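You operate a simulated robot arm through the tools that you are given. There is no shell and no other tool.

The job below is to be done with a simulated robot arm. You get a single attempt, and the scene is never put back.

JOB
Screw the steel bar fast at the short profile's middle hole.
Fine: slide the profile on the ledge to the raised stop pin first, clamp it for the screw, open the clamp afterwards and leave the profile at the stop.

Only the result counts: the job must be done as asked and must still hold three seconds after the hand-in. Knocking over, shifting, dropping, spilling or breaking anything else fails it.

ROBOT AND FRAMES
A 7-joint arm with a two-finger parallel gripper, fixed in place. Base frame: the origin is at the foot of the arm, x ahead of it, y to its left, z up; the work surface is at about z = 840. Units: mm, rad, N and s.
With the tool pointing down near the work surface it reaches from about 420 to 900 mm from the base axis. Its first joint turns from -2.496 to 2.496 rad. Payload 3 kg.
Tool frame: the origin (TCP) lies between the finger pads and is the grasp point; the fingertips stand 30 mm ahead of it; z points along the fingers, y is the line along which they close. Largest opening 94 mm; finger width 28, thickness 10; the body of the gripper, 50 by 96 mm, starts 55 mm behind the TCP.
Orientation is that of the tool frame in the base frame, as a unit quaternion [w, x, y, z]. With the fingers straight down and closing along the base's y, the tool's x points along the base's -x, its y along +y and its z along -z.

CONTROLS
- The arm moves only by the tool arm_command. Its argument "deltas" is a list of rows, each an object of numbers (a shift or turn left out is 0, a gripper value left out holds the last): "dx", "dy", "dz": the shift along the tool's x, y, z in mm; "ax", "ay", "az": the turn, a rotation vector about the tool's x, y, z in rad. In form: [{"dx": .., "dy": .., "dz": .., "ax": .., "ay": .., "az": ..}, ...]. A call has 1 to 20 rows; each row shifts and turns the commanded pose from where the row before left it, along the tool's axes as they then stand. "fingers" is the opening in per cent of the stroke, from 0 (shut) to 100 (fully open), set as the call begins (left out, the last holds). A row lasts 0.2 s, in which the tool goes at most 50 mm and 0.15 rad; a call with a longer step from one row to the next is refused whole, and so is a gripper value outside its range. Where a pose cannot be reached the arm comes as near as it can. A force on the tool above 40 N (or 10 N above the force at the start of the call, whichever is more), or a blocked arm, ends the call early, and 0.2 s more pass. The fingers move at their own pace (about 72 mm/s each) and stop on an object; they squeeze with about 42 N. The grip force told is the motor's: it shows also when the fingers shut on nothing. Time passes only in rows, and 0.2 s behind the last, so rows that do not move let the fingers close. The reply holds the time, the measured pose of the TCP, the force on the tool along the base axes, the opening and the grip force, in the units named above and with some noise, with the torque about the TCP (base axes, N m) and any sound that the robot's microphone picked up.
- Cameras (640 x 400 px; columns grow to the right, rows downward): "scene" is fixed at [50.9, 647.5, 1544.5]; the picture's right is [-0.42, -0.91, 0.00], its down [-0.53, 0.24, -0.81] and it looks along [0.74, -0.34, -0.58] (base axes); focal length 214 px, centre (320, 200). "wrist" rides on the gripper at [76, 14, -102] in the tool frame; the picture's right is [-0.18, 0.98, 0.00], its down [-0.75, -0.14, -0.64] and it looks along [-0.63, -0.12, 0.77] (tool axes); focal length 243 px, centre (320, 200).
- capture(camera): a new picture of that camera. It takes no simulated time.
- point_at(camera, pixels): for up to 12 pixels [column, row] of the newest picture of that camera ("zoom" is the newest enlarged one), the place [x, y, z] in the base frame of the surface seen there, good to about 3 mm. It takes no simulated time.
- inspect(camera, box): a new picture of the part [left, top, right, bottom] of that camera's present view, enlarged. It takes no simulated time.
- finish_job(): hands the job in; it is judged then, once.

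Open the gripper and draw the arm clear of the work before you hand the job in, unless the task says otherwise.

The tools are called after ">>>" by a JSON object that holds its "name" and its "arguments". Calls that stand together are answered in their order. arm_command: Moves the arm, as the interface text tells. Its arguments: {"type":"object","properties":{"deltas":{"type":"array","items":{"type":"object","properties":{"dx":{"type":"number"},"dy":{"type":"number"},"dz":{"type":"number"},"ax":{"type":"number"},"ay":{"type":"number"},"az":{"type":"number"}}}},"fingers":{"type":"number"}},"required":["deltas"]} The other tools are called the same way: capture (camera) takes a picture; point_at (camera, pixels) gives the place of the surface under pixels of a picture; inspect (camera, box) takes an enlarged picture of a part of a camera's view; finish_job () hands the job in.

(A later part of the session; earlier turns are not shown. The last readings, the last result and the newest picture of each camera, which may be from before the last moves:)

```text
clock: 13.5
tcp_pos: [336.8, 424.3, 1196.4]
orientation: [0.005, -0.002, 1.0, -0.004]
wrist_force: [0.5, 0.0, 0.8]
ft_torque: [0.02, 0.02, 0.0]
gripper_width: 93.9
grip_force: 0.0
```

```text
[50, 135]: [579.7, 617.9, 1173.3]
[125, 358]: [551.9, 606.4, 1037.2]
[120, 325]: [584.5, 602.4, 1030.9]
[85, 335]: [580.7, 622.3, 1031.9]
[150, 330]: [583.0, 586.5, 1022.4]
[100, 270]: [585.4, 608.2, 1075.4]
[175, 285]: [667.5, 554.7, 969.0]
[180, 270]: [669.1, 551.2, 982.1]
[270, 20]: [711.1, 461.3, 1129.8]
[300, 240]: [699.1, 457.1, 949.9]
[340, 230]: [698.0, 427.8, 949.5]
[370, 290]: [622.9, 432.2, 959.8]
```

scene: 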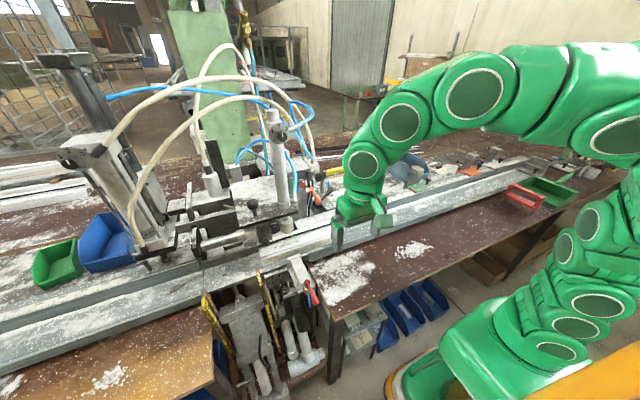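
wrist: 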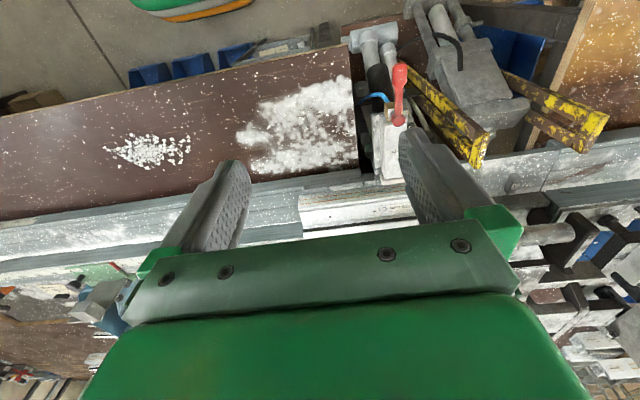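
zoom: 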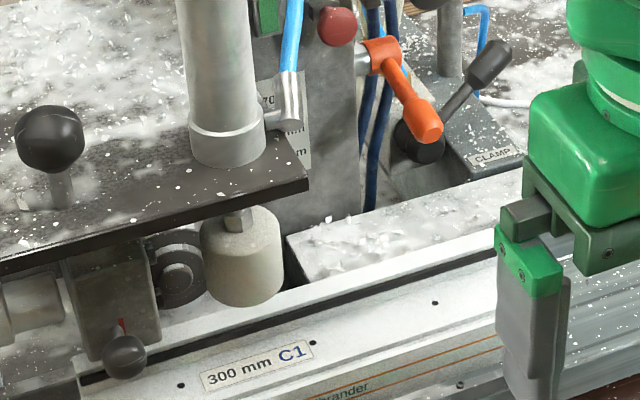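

The block's centre (x≈607, y≈604) matches where the middle hole will be at the stop, so it must be the screwing head, with a ball on its front and another ball above the plate at [580,618,1173]. I look at this area more closely.

>>> {"name": "inspect", "arguments": {"camera": "scene", "box": [245, 195, 285, 225]}}

>>> {"name": "inspect", "arguments": {"camera": "scene", "box": [255, 220, 295, 250]}}

>>> {"name": "inspect", "arguments": {"camera": "scene", "box": [180, 180, 260, 240]}}

>>> {"name": "inspect", "arguments": {"camera": "scene", "box": [255, 100, 325, 160]}}

>>> {"name": "inspect", "arguments": {"camera": "wrist", "box": [420, 150, 640, 330]}}

```text
13.33 times, centred on (265, 210) of scene
```

zoom: 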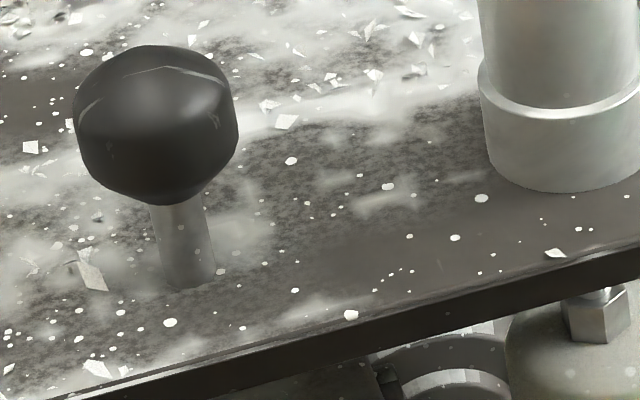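

```text
13.33 times, centred on (275, 235) of scene
```

zoom: 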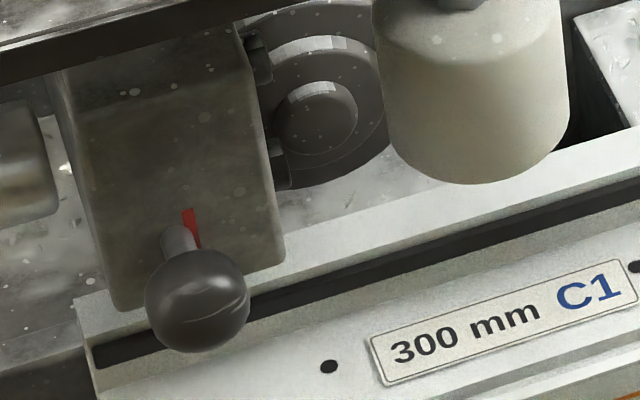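

```text
6.67 times, centred on (220, 210) of scene
```

zoom: 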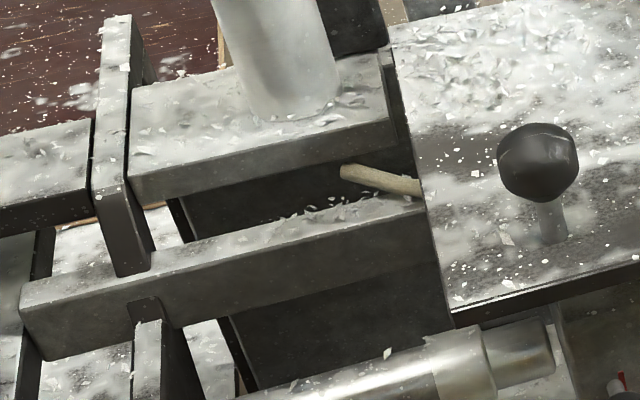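

```text
6.67 times, centred on (290, 130) of scene
```

zoom: 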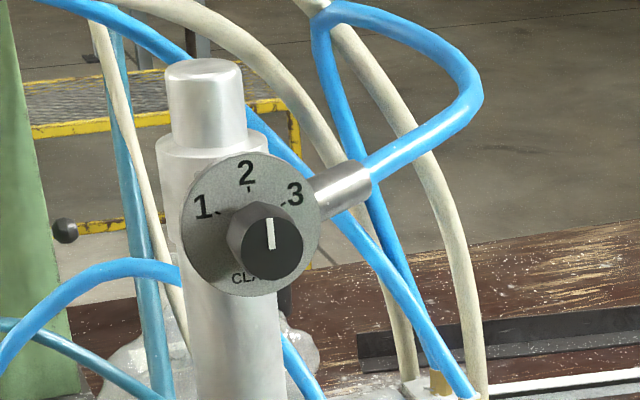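

```text
2.22 times, centred on (530, 240) of wrist
```

zoom: 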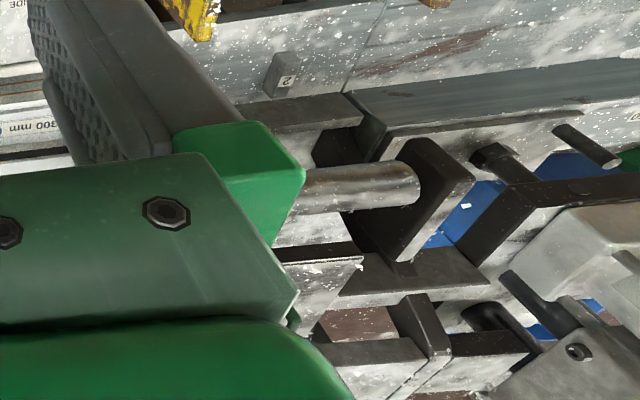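

The dial on the vertical cylinder reads "CLA…" so that cylinder (white foot) is the clamp. I look for labels on the buttons, the orange lever, CLAMP box and the dial near SIDE.

>>> {"name": "inspect", "arguments": {"camera": "scene", "box": [290, 165, 330, 195]}}

>>> {"name": "inspect", "arguments": {"camera": "scene", "box": [310, 155, 350, 185]}}

>>> {"name": "inspect", "arguments": {"camera": "scene", "box": [305, 185, 345, 215]}}

>>> {"name": "inspect", "arguments": {"camera": "scene", "box": [180, 150, 300, 230]}}

>>> {"name": "inspect", "arguments": {"camera": "scene", "box": [60, 130, 200, 270]}}

>>> {"name": "inspect", "arguments": {"camera": "scene", "box": [200, 280, 330, 400]}}

```text
13.33 times, centred on (310, 180) of scene
```

zoom: 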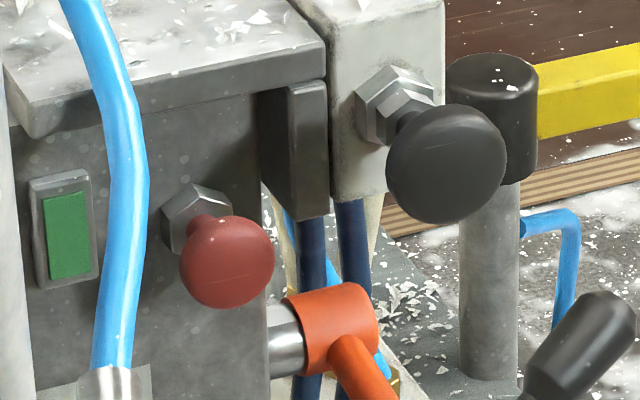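

```text
13.33 times, centred on (330, 170) of scene
```

zoom: 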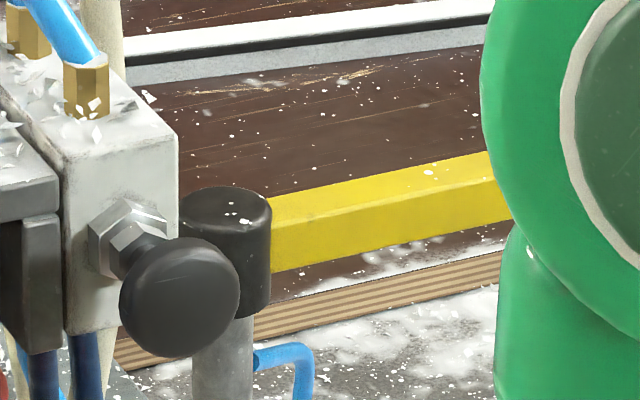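

```text
13.33 times, centred on (325, 200) of scene
```

zoom: 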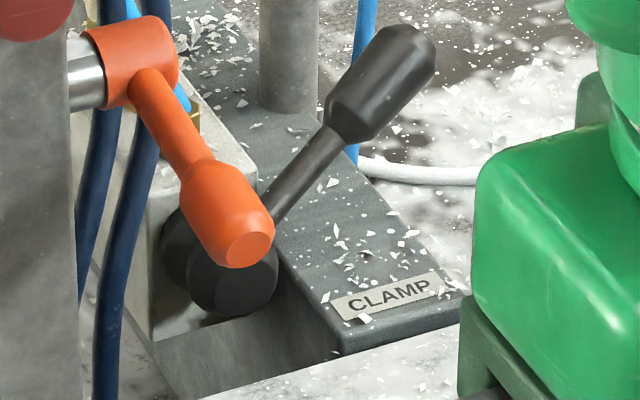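

```text
5.00 times, centred on (240, 190) of scene
```

zoom: 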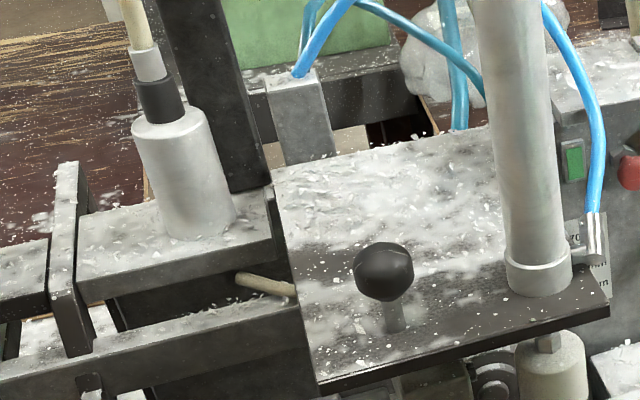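

```text
2.86 times, centred on (130, 200) of scene
```

zoom: 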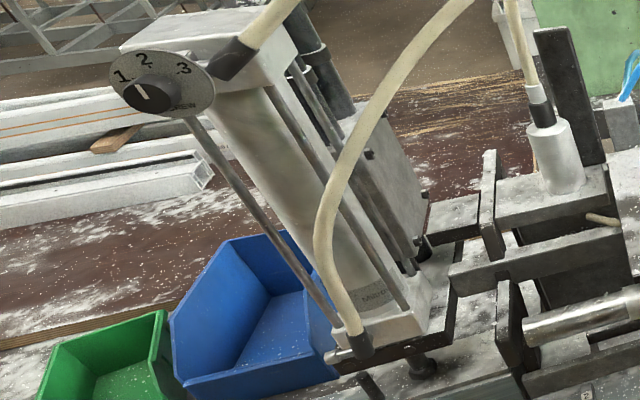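

```text
3.33 times, centred on (265, 340) of scene
```

zoom: 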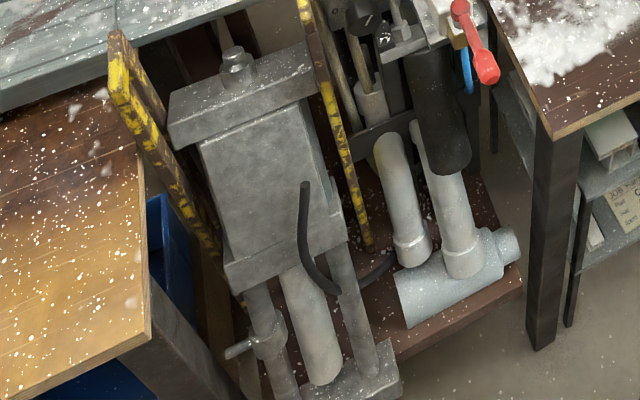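

The inclined unit on the left has a dial labelled "…EW" (SCREW?) at scene (70,150). I zoom in there.

>>> {"name": "inspect", "arguments": {"camera": "scene", "box": [50, 125, 110, 175]}}

>>> {"name": "inspect", "arguments": {"camera": "scene", "box": [120, 210, 220, 290]}}

>>> {"name": "inspect", "arguments": {"camera": "scene", "box": [255, 100, 305, 140]}}

>>> {"name": "point_at", "arguments": {"camera": "scene", "pixels": [[80, 155], [110, 150], [145, 240], [150, 258], [190, 235], [205, 250], [180, 225], [130, 200]]}}

```text
8.00 times, centred on (80, 150) of scene
```

zoom: 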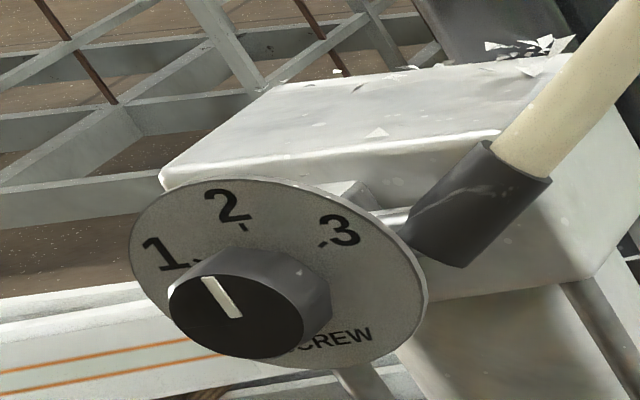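

```text
5.00 times, centred on (170, 250) of scene
```

zoom: 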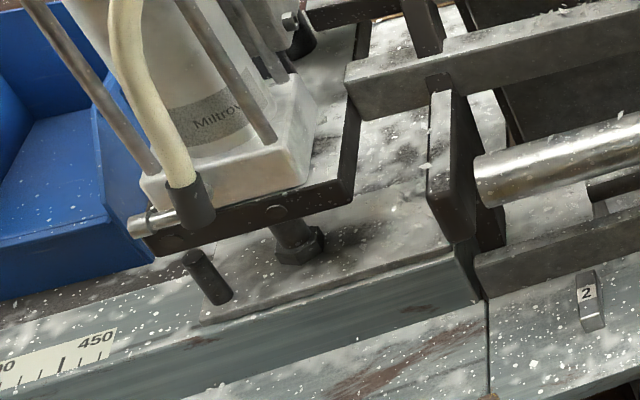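

```text
10.00 times, centred on (280, 120) of scene
```

zoom: 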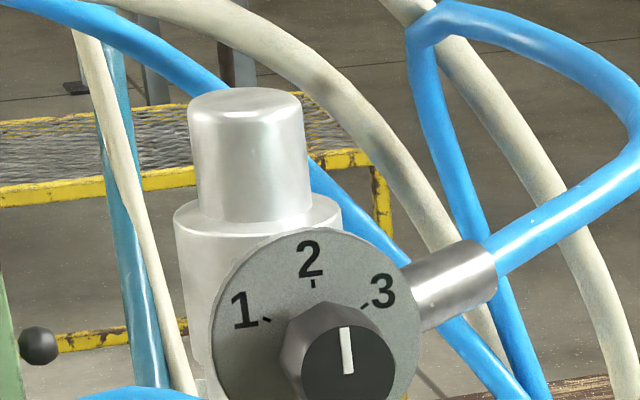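

```text
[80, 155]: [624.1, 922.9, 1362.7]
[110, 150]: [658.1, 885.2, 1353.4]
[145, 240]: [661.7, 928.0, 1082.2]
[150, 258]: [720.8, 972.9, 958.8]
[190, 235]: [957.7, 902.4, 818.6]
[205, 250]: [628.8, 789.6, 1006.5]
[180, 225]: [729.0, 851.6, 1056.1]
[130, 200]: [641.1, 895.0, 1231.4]
```

The left unit is marked SCREW and set at a pressure like the CLAMP cylinder. I trace the hoses from those two cylinders to the valve with the black knob and the CLAMP valve.

>>> {"name": "inspect", "arguments": {"camera": "scene", "box": [180, 20, 340, 130]}}

>>> {"name": "inspect", "arguments": {"camera": "scene", "box": [230, 90, 350, 180]}}

>>> {"name": "inspect", "arguments": {"camera": "scene", "box": [60, 60, 240, 200]}}

>>> {"name": "inspect", "arguments": {"camera": "scene", "box": [290, 120, 340, 170]}}

```text
3.64 times, centred on (260, 75) of scene
```

zoom: 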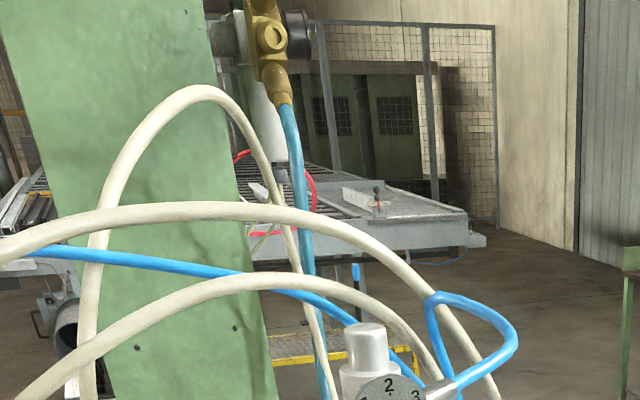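

```text
4.44 times, centred on (290, 135) of scene
```

zoom: 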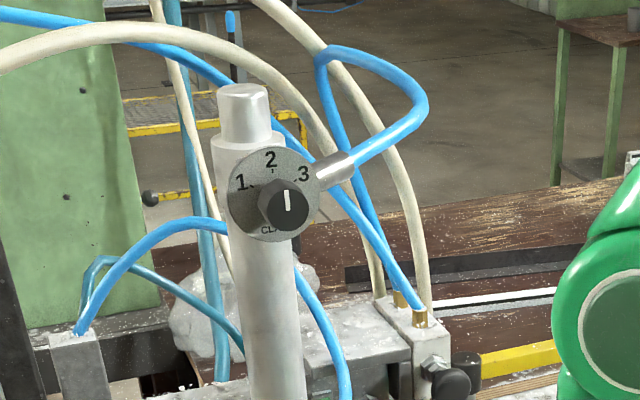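

```text
2.86 times, centred on (150, 130) of scene
```

zoom: 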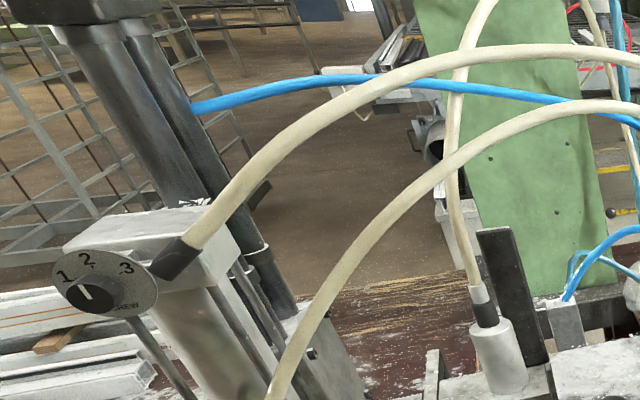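

```text
8.00 times, centred on (315, 145) of scene
```

zoom: 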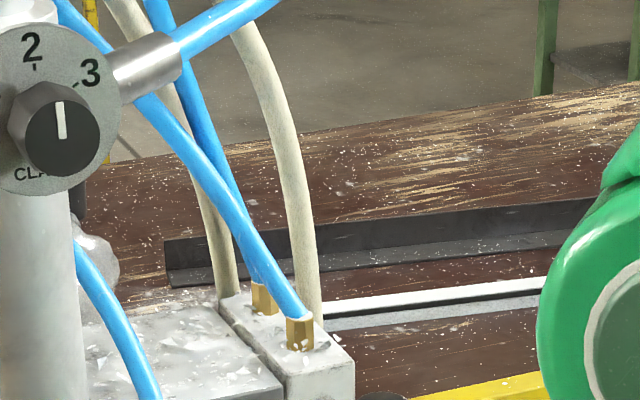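

The black-knob valve block takes the blue hose of the CLAMP cylinder, while cream hoses (SCREW unit) go down behind it. I move over to look at the CLAMP lever valve and its fittings from [647,217,1150].

>>> {"name": "arm_command", "arguments": {"deltas": [{"dx": -20, "dy": -35, "dz": -10}, {"dx": -25, "dy": -35, "dz": -10}, {"dx": -30, "dy": -35, "dz": -10}, {"dx": -35, "dy": -30, "dz": -10}, {"dx": -40, "dy": -20}, {"dx": -40, "dy": -20}, {"dx": -40, "dy": -12}, {"dx": -40, "dy": -10}, {"dx": -40, "dy": -10}]}}

>>> {"name": "arm_command", "arguments": {"deltas": [{"az": -0.131}, {"az": -0.131}, {"az": -0.131}, {"az": -0.131}, {"az": -0.131}, {"az": -0.131}, {"dz": 30}, {"dz": 30}]}}

>>> {"name": "capture", "arguments": {"camera": "wrist"}}

```text
clock: 15.5
tcp_pos: [646.9, 218.4, 1235.9]
orientation: [0.003, -0.001, 1.0, -0.003]
wrist_force: [0.0, -0.4, 0.0]
ft_torque: [0.0, 0.02, -0.02]
gripper_width: 94.2
grip_force: 0.0
```

```text
clock: 17.3
tcp_pos: [648.4, 219.5, 1177.7]
orientation: [0.002, -0.385, 0.923, -0.004]
wrist_force: [1.1, -0.3, 0.2]
ft_torque: [-0.01, -0.04, 0.0]
gripper_width: 94.0
grip_force: 0.0
```

```text
taken
```

wrist: 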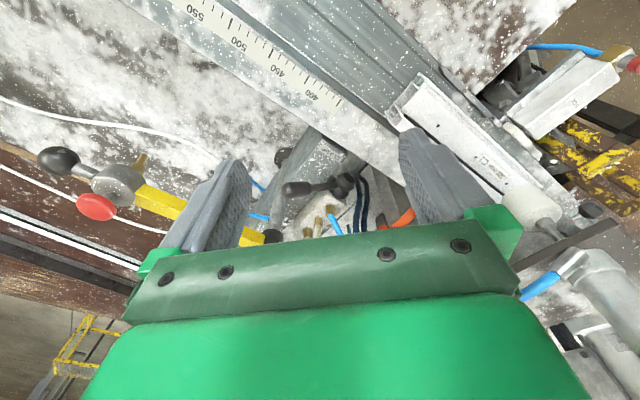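

>>> {"name": "inspect", "arguments": {"camera": "wrist", "box": [240, 140, 420, 240]}}

>>> {"name": "inspect", "arguments": {"camera": "wrist", "box": [20, 120, 260, 250]}}

>>> {"name": "inspect", "arguments": {"camera": "wrist", "box": [500, 180, 640, 300]}}

>>> {"name": "inspect", "arguments": {"camera": "wrist", "box": [380, 60, 560, 200]}}

```text
3.56 times, centred on (330, 190) of wrist
```

zoom: 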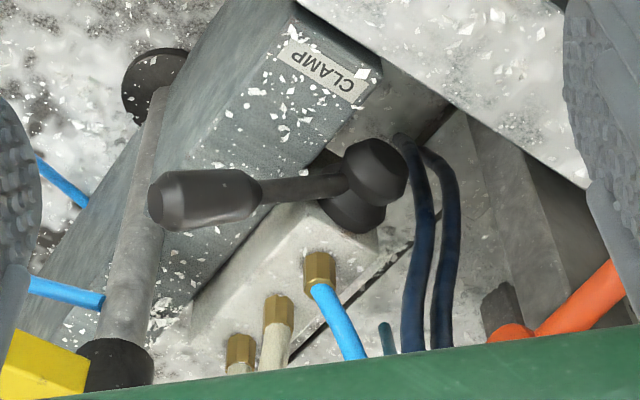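

```text
2.67 times, centred on (140, 185) of wrist
```

zoom: 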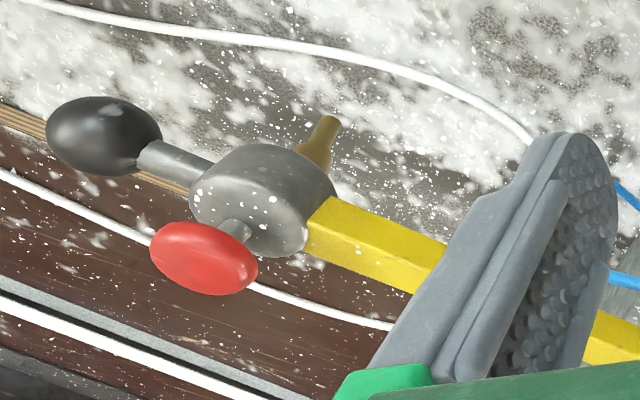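

```text
3.33 times, centred on (570, 240) of wrist
```

zoom: 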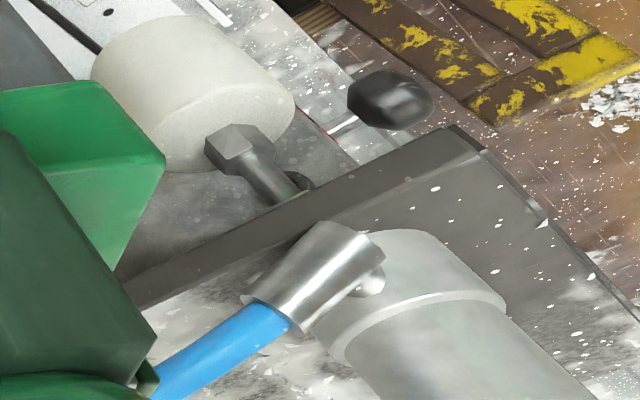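

```text
2.86 times, centred on (470, 130) of wrist
```

zoom: 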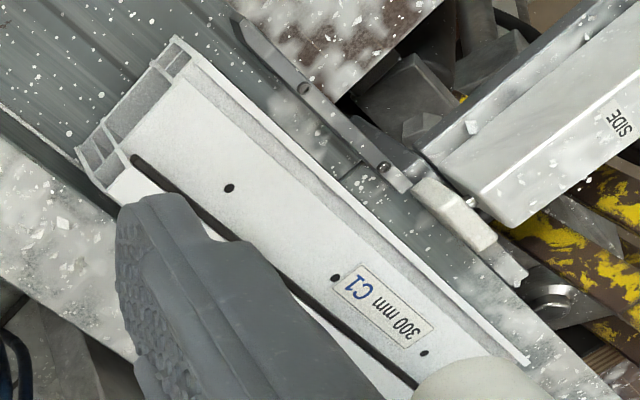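

The lever beside the CLAMP label sits on a valve with blue and cream fittings. I still need to see the screwing head's underside and front; I go to a low front pose looking toward +x+y, tilted.

>>> {"name": "arm_command", "arguments": {"deltas": [{"dx": 17.3, "dy": 36.4}, {"dx": 17.3, "dy": 36.4}, {"dx": 17.3, "dy": 36.4}, {"dx": 17.3, "dy": 36.4}, {"dx": 17.3, "dy": 36.4}, {"dx": 17.3, "dy": 36.4}, {"ay": -0.14}, {"ay": -0.14}, {"ay": -0.14}, {"ay": -0.08}]}}

>>> {"name": "capture", "arguments": {"camera": "wrist"}}

```text
clock: 19.5
tcp_pos: [419.6, 299.4, 1174.7]
orientation: [0.229, -0.372, 0.895, 0.092]
wrist_force: [0.6, -0.1, -0.1]
ft_torque: [0.02, 0.01, -0.01]
gripper_width: 94.3
grip_force: 0.1
```

```text
taken
```

wrist: 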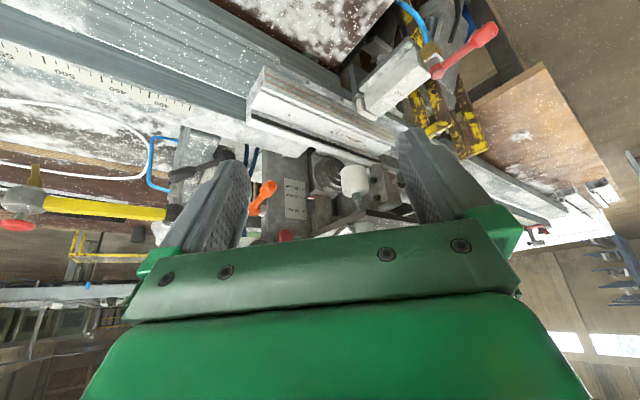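

The head is at (340-400,170-220). I move 120 mm further left and 90 mm lower for a better look.

>>> {"name": "arm_command", "arguments": {"deltas": [{"dx": -7.9, "dy": 21.2, "dz": 29.9}, {"dx": -7.9, "dy": 21.2, "dz": 29.9}, {"dx": -7.9, "dy": 21.2, "dz": 29.9}, {"dx": -7.9, "dy": 21.2, "dz": 29.9}]}}

>>> {"name": "capture", "arguments": {"camera": "wrist"}}

>>> {"name": "inspect", "arguments": {"camera": "wrist", "box": [230, 120, 410, 240]}}

```text
clock: 20.5
tcp_pos: [418.8, 418.5, 1085.5]
orientation: [0.23, -0.374, 0.894, 0.091]
wrist_force: [-0.3, -0.2, -0.2]
ft_torque: [-0.01, -0.02, 0.01]
gripper_width: 94.3
grip_force: 0.1
```

```text
taken
```

wrist: 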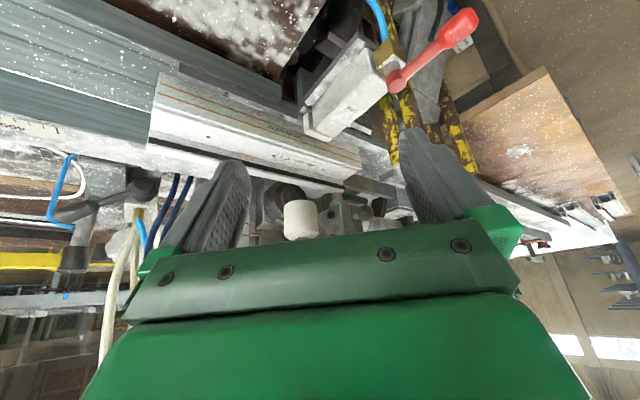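

```text
3.33 times, centred on (320, 180) of wrist
```

zoom: 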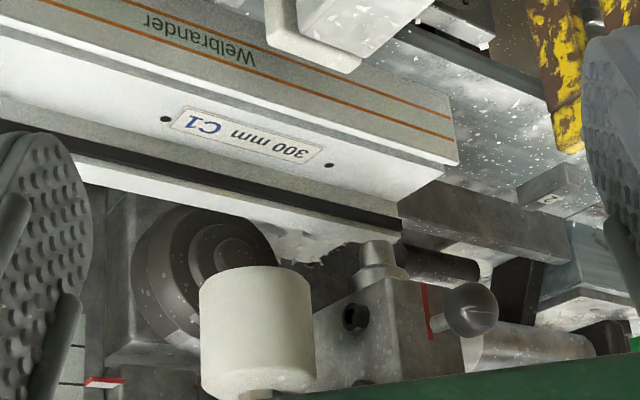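

The block has a silver nozzle pointing down to the profile: it is the screw head, with a ball knob and red line on its front. I zoom in more.

>>> {"name": "inspect", "arguments": {"camera": "wrist", "box": [315, 180, 395, 230]}}

>>> {"name": "inspect", "arguments": {"camera": "wrist", "box": [360, 150, 440, 230]}}

>>> {"name": "point_at", "arguments": {"camera": "wrist", "pixels": [[333, 200], [337, 195], [365, 213], [352, 210], [300, 220], [300, 205], [395, 180]]}}

```text
8.00 times, centred on (355, 205) of wrist
```

zoom: 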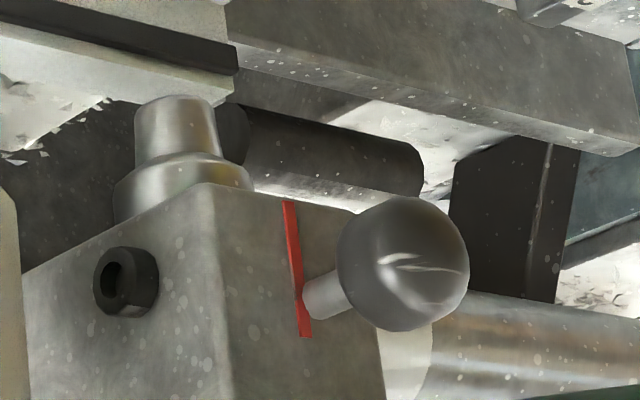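

```text
5.00 times, centred on (400, 190) of wrist
```

zoom: 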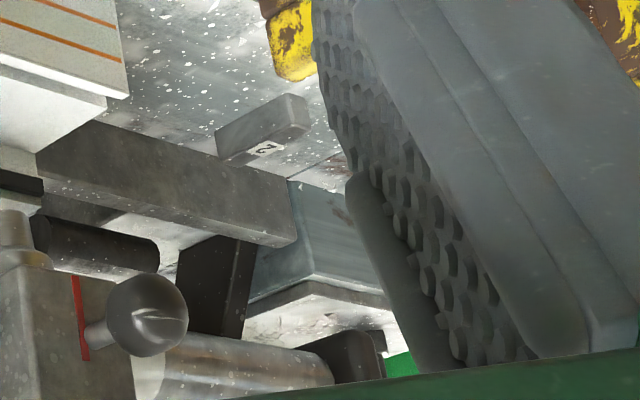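

```text
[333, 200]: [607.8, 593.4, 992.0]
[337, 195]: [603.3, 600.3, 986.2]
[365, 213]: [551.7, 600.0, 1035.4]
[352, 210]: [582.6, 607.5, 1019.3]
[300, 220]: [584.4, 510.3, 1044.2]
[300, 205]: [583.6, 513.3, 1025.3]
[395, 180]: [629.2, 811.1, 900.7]
```

The nozzle is at about [605,602,985], so the head drives down at y≈602. Now I straighten the tool up again (vertical, closing along y), shut the fingers and go to the right of the profile's end.

>>> {"name": "arm_command", "arguments": {"deltas": [{"ay": 0.14, "dz": -20}, {"ay": 0.14, "dz": -20}, {"ay": 0.14, "dz": -15}, {"ay": 0.08}, {"az": 0.131, "dy": -20}, {"az": 0.131, "dy": -25}, {"az": 0.131, "dy": -25}, {"az": 0.131, "dy": -25}, {"az": 0.131, "dy": -25}, {"az": 0.131, "dy": -25}], "fingers": 0}}

```text
clock: 22.7
tcp_pos: [466.9, 276.7, 1134.8]
orientation: [0.003, 0.0, 1.0, -0.003]
wrist_force: [-0.5, -0.2, -0.3]
ft_torque: [0.03, 0.02, 0.0]
gripper_width: 0.0
grip_force: 32.9
```

Fingers are shut and the tool is vertical at [467,277,1135]. I go to x≈598, y≈285 and tilt the top of the tool 0.35 rad toward −y.

>>> {"name": "arm_command", "arguments": {"deltas": [{"dx": -33}, {"dx": -33}, {"dx": -33}, {"dx": -32}, {"ax": -0.12}, {"ax": -0.12}, {"ax": -0.11}]}}

>>> {"name": "capture", "arguments": {"camera": "wrist"}}

>>> {"name": "capture", "arguments": {"camera": "scene"}}

```text
clock: 24.3
tcp_pos: [599.4, 276.4, 1138.8]
orientation: [0.003, -0.001, 0.985, 0.172]
wrist_force: [-0.3, -0.6, 0.3]
ft_torque: [-0.01, -0.01, 0.02]
gripper_width: 0.0
grip_force: 33.4
```

```text
taken
```

wrist: 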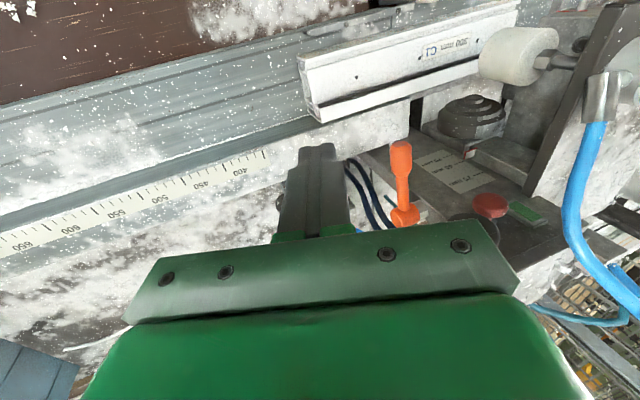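

```text
taken
```

scene: 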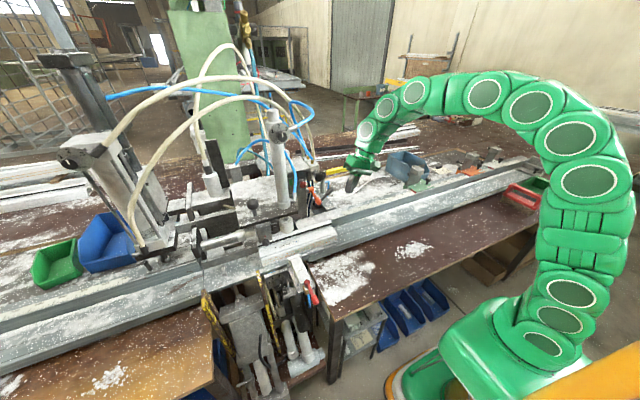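

The tilt is right (tool axis [0,0.34,-0.94]). I measure the profile's right end and the surface beneath from this view.

>>> {"name": "inspect", "arguments": {"camera": "wrist", "box": [280, 30, 380, 140]}}

>>> {"name": "point_at", "arguments": {"camera": "wrist", "pixels": [[310, 62], [303, 60], [322, 118], [312, 85], [290, 70], [290, 100], [300, 120], [290, 130], [270, 110]]}}

```text
3.64 times, centred on (330, 85) of wrist
```

zoom: 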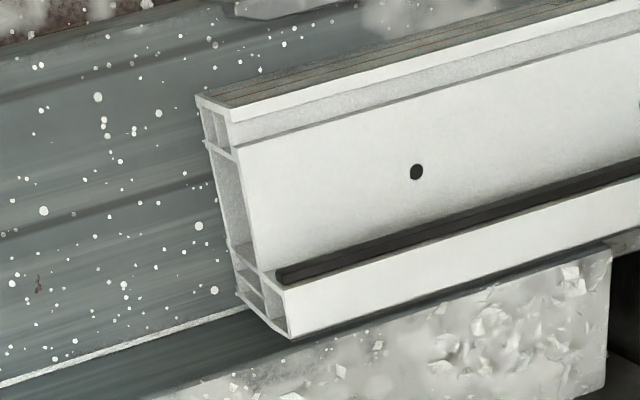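

```text
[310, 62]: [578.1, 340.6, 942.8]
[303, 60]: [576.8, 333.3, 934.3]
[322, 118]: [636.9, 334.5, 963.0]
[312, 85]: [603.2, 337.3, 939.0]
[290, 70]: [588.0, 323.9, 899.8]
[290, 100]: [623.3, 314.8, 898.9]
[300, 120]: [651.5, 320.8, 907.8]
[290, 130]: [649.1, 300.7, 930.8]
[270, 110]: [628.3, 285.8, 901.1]
```

The profile's right end is at y≈331, the ledge at z≈899, the top web at z≈939. I lower the closed fingers to TCP z≈953 at y≈276.

>>> {"name": "arm_command", "arguments": {"deltas": [{"dy": -12.6, "dz": 35}, {"dy": -12.6, "dz": 35}, {"dy": -12.6, "dz": 35}, {"dy": -12.6, "dz": 35}, {"dy": -12.6, "dz": 35, "dx": 2}]}}

>>> {"name": "inspect", "arguments": {"camera": "scene", "box": [270, 150, 390, 260]}}

```text
clock: 25.5
tcp_pos: [597.1, 276.5, 952.4]
orientation: [0.003, -0.001, 0.985, 0.172]
wrist_force: [1.2, 1.1, 0.6]
ft_torque: [0.01, -0.03, -0.02]
gripper_width: 0.0
grip_force: 32.9
```

```text
3.64 times, centred on (330, 205) of scene
```

zoom: 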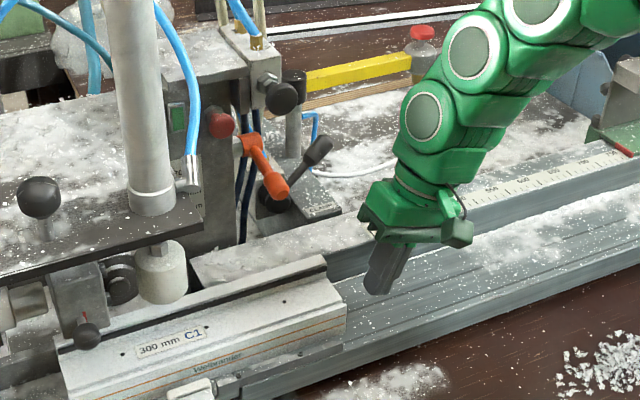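

The gripper stands right of the profile's end. To keep clear of the orange lever I lean the tool's top 0.15 rad toward −x, then push slowly +y until contact.

>>> {"name": "arm_command", "arguments": {"deltas": [{"ay": -0.15}, {"dy": 9.4, "dz": 3.4}, {"dy": 9.4, "dz": 3.4}, {"dy": 9.4, "dz": 3.4}]}}

>>> {"name": "inspect", "arguments": {"camera": "scene", "box": [270, 150, 390, 260]}}

>>> {"name": "inspect", "arguments": {"camera": "wrist", "box": [220, 60, 480, 240]}}

```text
clock: 26.5
tcp_pos: [599.8, 307.0, 952.2]
orientation: [0.077, 0.013, 0.982, 0.171]
wrist_force: [-0.6, 0.9, 0.1]
ft_torque: [0.01, 0.01, -0.05]
gripper_width: 0.0
grip_force: 33.3
```

```text
3.64 times, centred on (330, 205) of scene
```

zoom: 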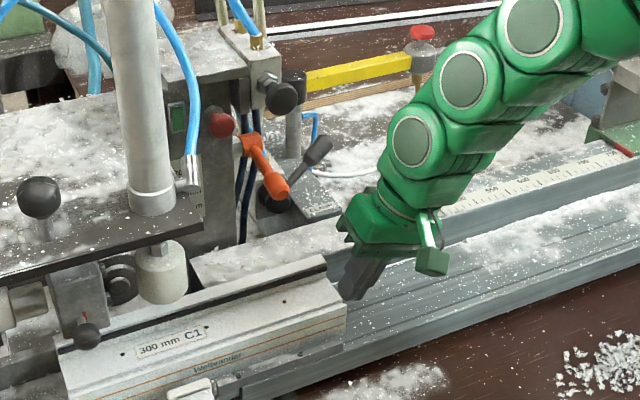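

```text
2.22 times, centred on (350, 150) of wrist
```

zoom: 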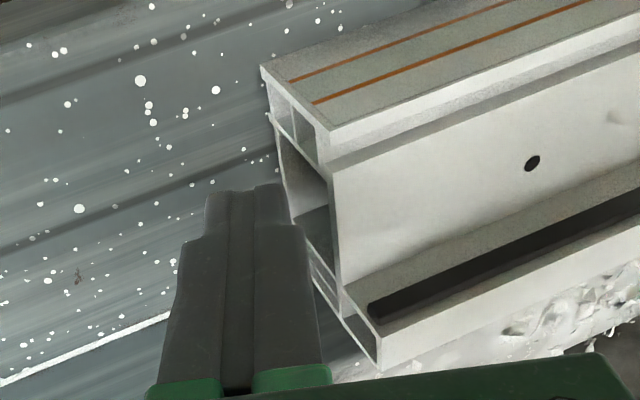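

The fingertips are about to meet the end face. I push on in 10 mm steps and check part-way.

>>> {"name": "arm_command", "arguments": {"deltas": [{"dx": 0.5, "dy": 9.4, "dz": 3.4}, {"dx": 0.5, "dy": 9.4, "dz": 3.4}, {"dx": 0.5, "dy": 9.4, "dz": 3.4}, {"dx": 0.5, "dy": 9.4, "dz": 3.4}]}}

>>> {"name": "inspect", "arguments": {"camera": "scene", "box": [200, 180, 360, 290]}}

>>> {"name": "inspect", "arguments": {"camera": "wrist", "box": [220, 60, 480, 240]}}

```text
clock: 27.5
tcp_pos: [599.4, 347.2, 952.7]
orientation: [0.077, 0.012, 0.982, 0.173]
wrist_force: [-0.5, -2.5, 1.9]
ft_torque: [0.0, -0.01, -0.01]
gripper_width: 0.2
grip_force: 32.9
```

```text
3.64 times, centred on (280, 235) of scene
```

zoom: 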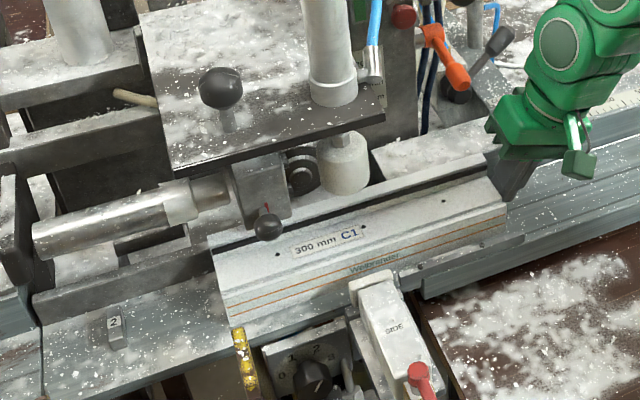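

```text
2.22 times, centred on (350, 150) of wrist
```

zoom: 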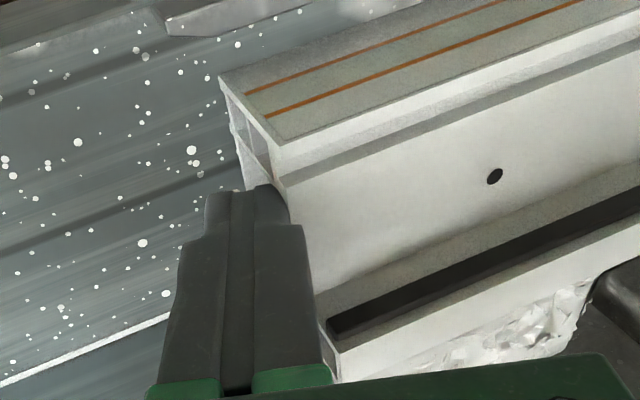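

The profile slides with about 3 N. I continue for 50 mm, watching the orange lever clearance.

>>> {"name": "arm_command", "arguments": {"deltas": [{"dx": 0.5, "dy": 9.4, "dz": 3.4}, {"dx": 0.5, "dy": 9.4, "dz": 3.4}, {"dx": 0.5, "dy": 9.4, "dz": 3.4}]}}

>>> {"name": "inspect", "arguments": {"camera": "scene", "box": [200, 180, 360, 290]}}

>>> {"name": "capture", "arguments": {"camera": "wrist"}}

```text
clock: 28.3
tcp_pos: [597.8, 376.5, 948.6]
orientation: [0.076, 0.012, 0.982, 0.171]
wrist_force: [-0.2, -2.4, -2.1]
ft_torque: [-0.07, 0.02, -0.05]
gripper_width: 0.0
grip_force: 33.9
```

```text
3.64 times, centred on (280, 235) of scene
```

zoom: 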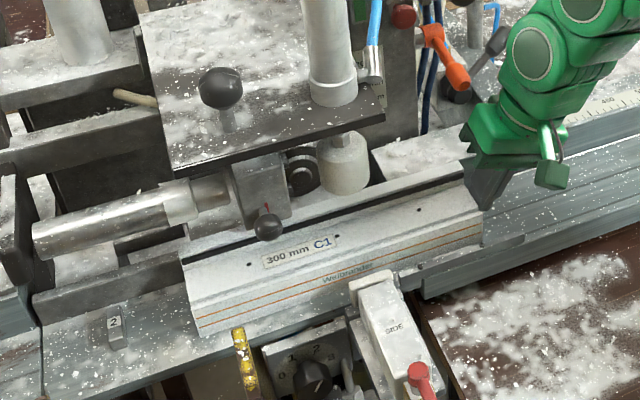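

```text
taken
```

wrist: 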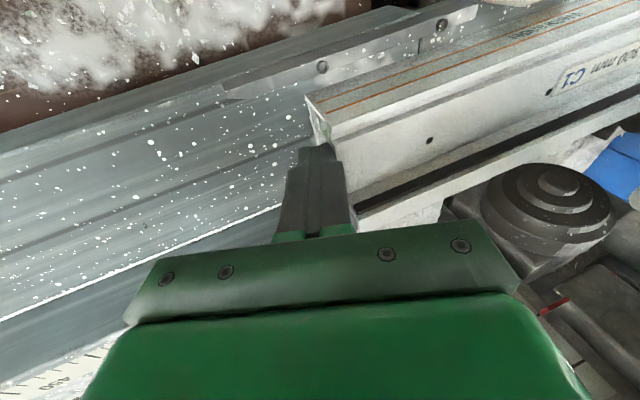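

Sliding well, profile's left end moves toward stop 2. Another 30 mm, keeping the height.

>>> {"name": "arm_command", "arguments": {"deltas": [{"dx": 0, "dy": 9.4, "dz": 3.0}, {"dx": 0, "dy": 9.4, "dz": 3.0}, {"dx": 0, "dy": 9.4, "dz": 3.0}]}}

>>> {"name": "inspect", "arguments": {"camera": "scene", "box": [200, 180, 360, 290]}}

>>> {"name": "inspect", "arguments": {"camera": "scene", "box": [280, 170, 350, 230]}}

```text
clock: 29.1
tcp_pos: [600.1, 406.4, 953.3]
orientation: [0.078, 0.012, 0.982, 0.172]
wrist_force: [1.5, -1.3, -0.4]
ft_torque: [-0.04, -0.04, 0.0]
gripper_width: 0.0
grip_force: 33.1
```

```text
3.64 times, centred on (280, 235) of scene
```

zoom: 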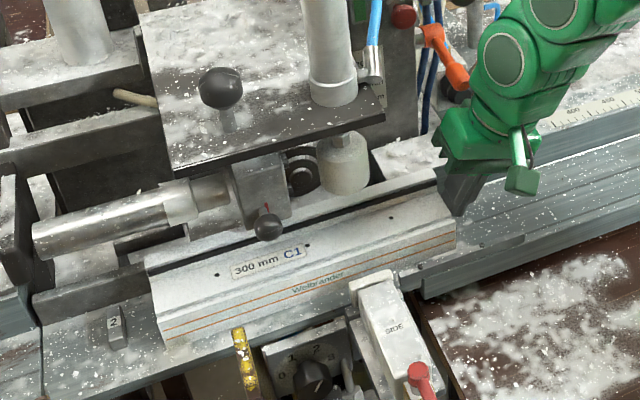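

```text
6.67 times, centred on (315, 200) of scene
```

zoom: 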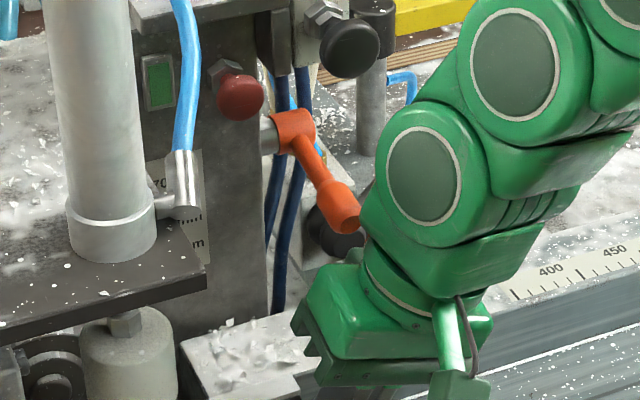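

The wrist's bulge comes near the orange lever's end at zoom (350,210). I measure the gap.

>>> {"name": "point_at", "arguments": {"camera": "zoom", "pixels": [[345, 220], [340, 200], [420, 180], [368, 230], [372, 200], [390, 240], [320, 300], [300, 330], [380, 170]]}}

```text
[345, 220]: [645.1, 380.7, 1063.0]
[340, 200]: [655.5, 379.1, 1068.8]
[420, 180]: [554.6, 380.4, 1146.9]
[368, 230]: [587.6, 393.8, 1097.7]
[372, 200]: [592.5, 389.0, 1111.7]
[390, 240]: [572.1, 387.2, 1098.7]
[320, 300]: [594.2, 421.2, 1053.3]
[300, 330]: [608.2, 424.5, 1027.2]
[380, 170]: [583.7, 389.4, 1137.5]
```

Bulge bottom is at z≈1098 above the lever's end at z≈1063, and the palm stays at x<630. I continue with small steps toward the stop.

>>> {"name": "arm_command", "arguments": {"deltas": [{"dy": 6.6, "dz": 2.3}, {"dy": 6.6, "dz": 2.3}, {"dy": 6.6, "dz": 2.3}]}}

>>> {"name": "inspect", "arguments": {"camera": "scene", "box": [210, 240, 280, 290]}}

>>> {"name": "inspect", "arguments": {"camera": "scene", "box": [280, 170, 350, 230]}}

```text
clock: 29.9
tcp_pos: [599.9, 426.6, 951.8]
orientation: [0.076, 0.012, 0.982, 0.171]
wrist_force: [0.0, -1.1, 0.1]
ft_torque: [-0.02, 0.02, -0.03]
gripper_width: 0.1
grip_force: 33.0
```

```text
8.00 times, centred on (245, 265) of scene
```

zoom: 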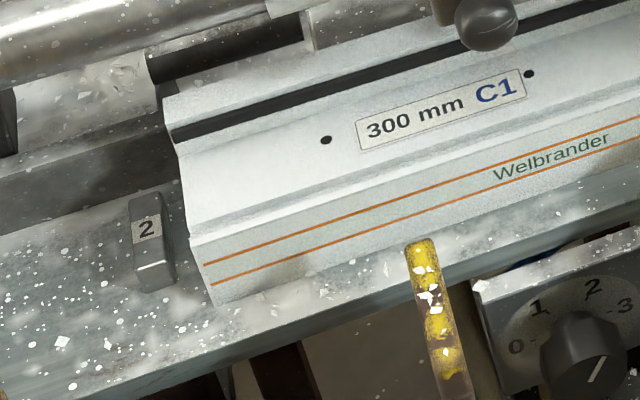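

```text
6.67 times, centred on (315, 200) of scene
```

zoom: 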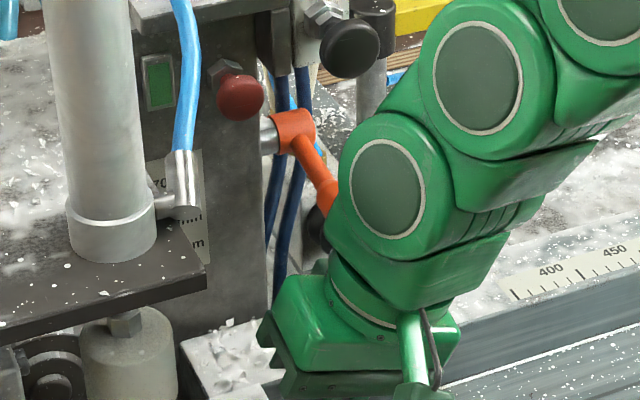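

The left end is close to stop 2 now. I creep on in 2 mm steps until the force rises.

>>> {"name": "arm_command", "arguments": {"deltas": [{"dy": 1.9, "dz": 0.7}, {"dy": 1.9, "dz": 0.7}, {"dy": 1.9, "dz": 0.7}, {"dy": 1.9, "dz": 0.7}]}}

>>> {"name": "inspect", "arguments": {"camera": "scene", "box": [210, 240, 280, 290]}}

```text
clock: 30.9
tcp_pos: [601.9, 436.2, 951.7]
orientation: [0.076, 0.013, 0.982, 0.171]
wrist_force: [0.4, -2.2, -0.2]
ft_torque: [-0.04, -0.03, -0.03]
gripper_width: 0.0
grip_force: 33.3
```

```text
8.00 times, centred on (245, 265) of scene
```

zoom: 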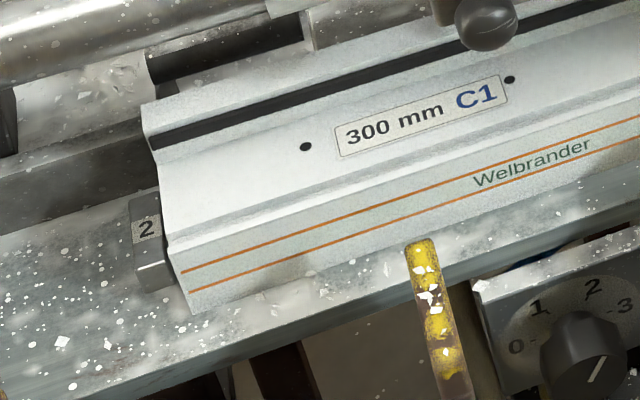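

The end is almost on the stop. I keep creeping by 1 mm steps watching the force.

>>> {"name": "arm_command", "arguments": {"deltas": [{"dy": 0.95, "dz": 0.35}, {"dy": 0.95, "dz": 0.35}, {"dy": 0.95, "dz": 0.35}, {"dy": 0.95, "dz": 0.35}]}}

>>> {"name": "inspect", "arguments": {"camera": "scene", "box": [210, 250, 250, 280]}}

```text
clock: 31.9
tcp_pos: [602.2, 439.7, 951.3]
orientation: [0.077, 0.012, 0.982, 0.172]
wrist_force: [0.3, -2.0, -0.1]
ft_torque: [-0.04, -0.02, -0.04]
gripper_width: 0.1
grip_force: 32.7
```

```text
13.33 times, centred on (230, 265) of scene
```

zoom: 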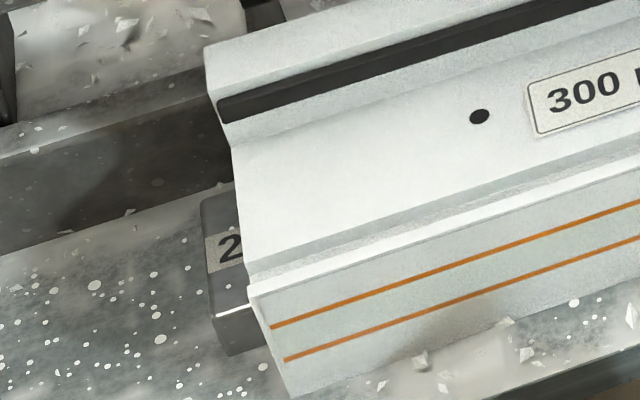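

Still about 2 N, so it is not yet on the stop. More 1 mm steps.

>>> {"name": "arm_command", "arguments": {"deltas": [{"dy": 0.95, "dz": 0.35}, {"dy": 0.95, "dz": 0.35}, {"dy": 0.95, "dz": 0.35}, {"dy": 0.95, "dz": 0.35}, {"dy": 0.95, "dz": 0.35}]}}

>>> {"name": "inspect", "arguments": {"camera": "scene", "box": [210, 250, 250, 280]}}

```text
clock: 32.8
tcp_pos: [602.2, 441.2, 952.1]
orientation: [0.075, 0.011, 0.983, 0.17]
wrist_force: [-1.8, -10.8, -2.3]
ft_torque: [-0.22, 0.01, 0.15]
gripper_width: 0.1
grip_force: 32.8
stopped in row 4: the force on the tool passed its limit at 43 N (the readings are from after the stop); the commanded pose is now the measured one
```

```text
13.33 times, centred on (230, 265) of scene
```

zoom: 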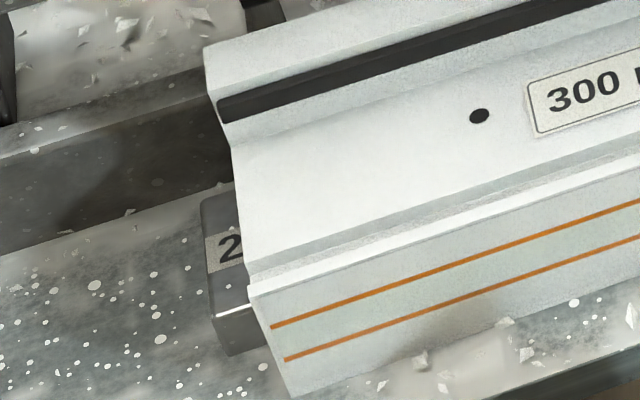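

The force passed 43 N with the profile on stop 2. I back off straight along −y and then look at how it lies.

>>> {"name": "arm_command", "arguments": {"deltas": [{"dy": -4.7, "dz": -1.7}, {"dy": -9.4, "dz": -3.4}, {"dy": -18.8, "dz": -6.8}, {"dy": -28, "dz": -10}, {"dy": -28, "dz": -10}, {"dy": -28, "dz": -10}, {"dy": -28, "dz": -10}]}}

>>> {"name": "inspect", "arguments": {"camera": "scene", "box": [210, 190, 330, 280]}}

>>> {"name": "inspect", "arguments": {"camera": "wrist", "box": [300, 0, 640, 220]}}

```text
clock: 34.4
tcp_pos: [594.9, 286.7, 952.0]
orientation: [0.076, 0.011, 0.982, 0.171]
wrist_force: [0.7, 0.7, 0.5]
ft_torque: [-0.02, 0.0, 0.0]
gripper_width: 0.0
grip_force: 33.3
```

```text
4.44 times, centred on (270, 235) of scene
```

zoom: 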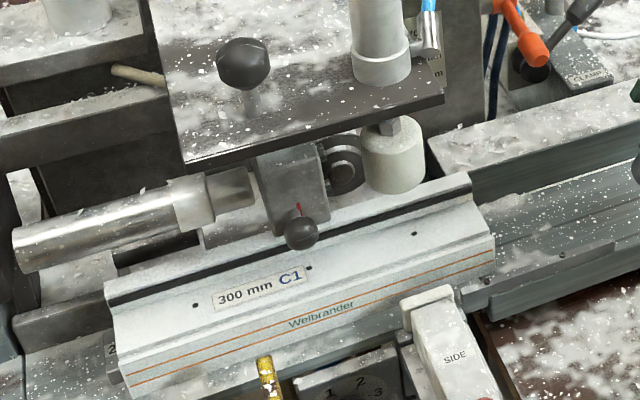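

```text
1.82 times, centred on (470, 110) of wrist
```

zoom: 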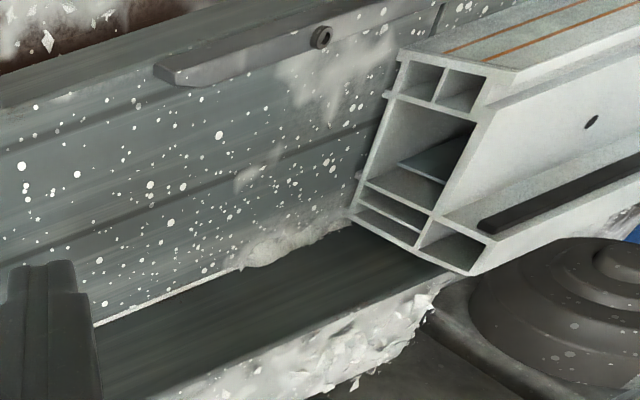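

>>> {"name": "inspect", "arguments": {"camera": "scene", "box": [240, 220, 310, 260]}}

>>> {"name": "point_at", "arguments": {"camera": "scene", "pixels": [[241.9, 258.6], [267.7, 250.4], [291.3, 242.5], [224, 252], [226.5, 272], [309, 241], [307, 245], [300, 250], [230, 280], [305, 229], [270, 234]]}}

```text
9.14 times, centred on (275, 240) of scene
```

zoom: 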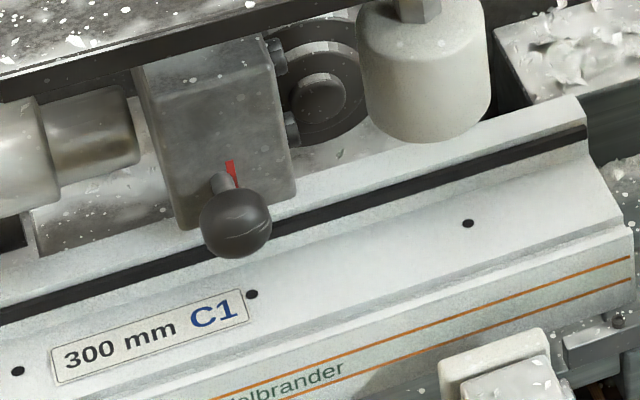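

```text
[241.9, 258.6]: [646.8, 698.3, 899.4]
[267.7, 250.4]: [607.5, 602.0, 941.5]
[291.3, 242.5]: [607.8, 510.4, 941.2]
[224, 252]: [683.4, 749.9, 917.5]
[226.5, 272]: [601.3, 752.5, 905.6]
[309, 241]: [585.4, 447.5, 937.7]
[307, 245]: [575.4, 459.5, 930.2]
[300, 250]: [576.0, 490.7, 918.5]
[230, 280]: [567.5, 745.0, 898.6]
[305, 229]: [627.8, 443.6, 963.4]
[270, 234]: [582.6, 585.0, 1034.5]
```

The middle hole lies at [607.5,602,941], right under the nozzle. Next is the CLAMP lever; I lift and straighten the tool, then measure the lever.

>>> {"name": "arm_command", "arguments": {"deltas": [{"dz": -40}, {"dz": -40}, {"ay": 0.15, "dz": -30}, {"ax": 0.12}, {"ax": 0.12}, {"ax": 0.11}, {"dz": -45}, {"dz": -45}, {"dx": 45}, {"dx": 45}, {"dx": 45}], "fingers": 0}}

>>> {"name": "inspect", "arguments": {"camera": "scene", "box": [310, 180, 360, 215]}}

>>> {"name": "capture", "arguments": {"camera": "scene"}}

```text
clock: 36.8
tcp_pos: [442.0, 250.9, 1141.5]
orientation: [0.001, 0.0, 1.0, -0.005]
wrist_force: [0.0, -0.2, 0.4]
ft_torque: [0.02, -0.01, 0.02]
gripper_width: 0.0
grip_force: 33.0
```

```text
11.43 times, centred on (335, 198) of scene
```

zoom: 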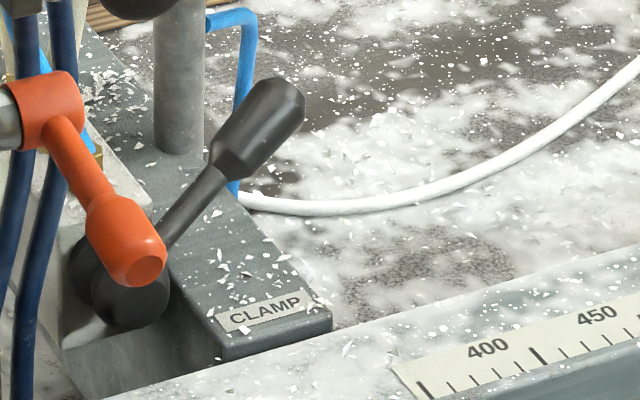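

```text
taken
```

scene: 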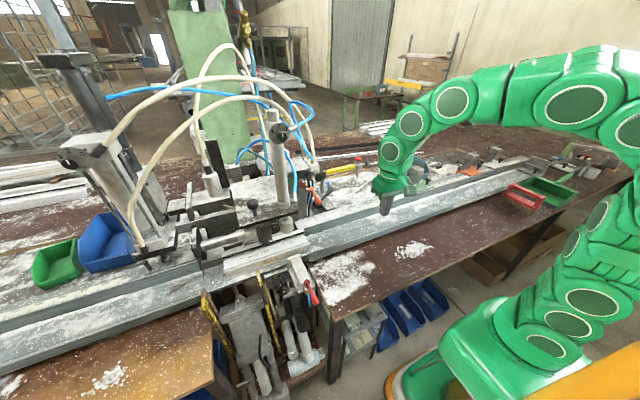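

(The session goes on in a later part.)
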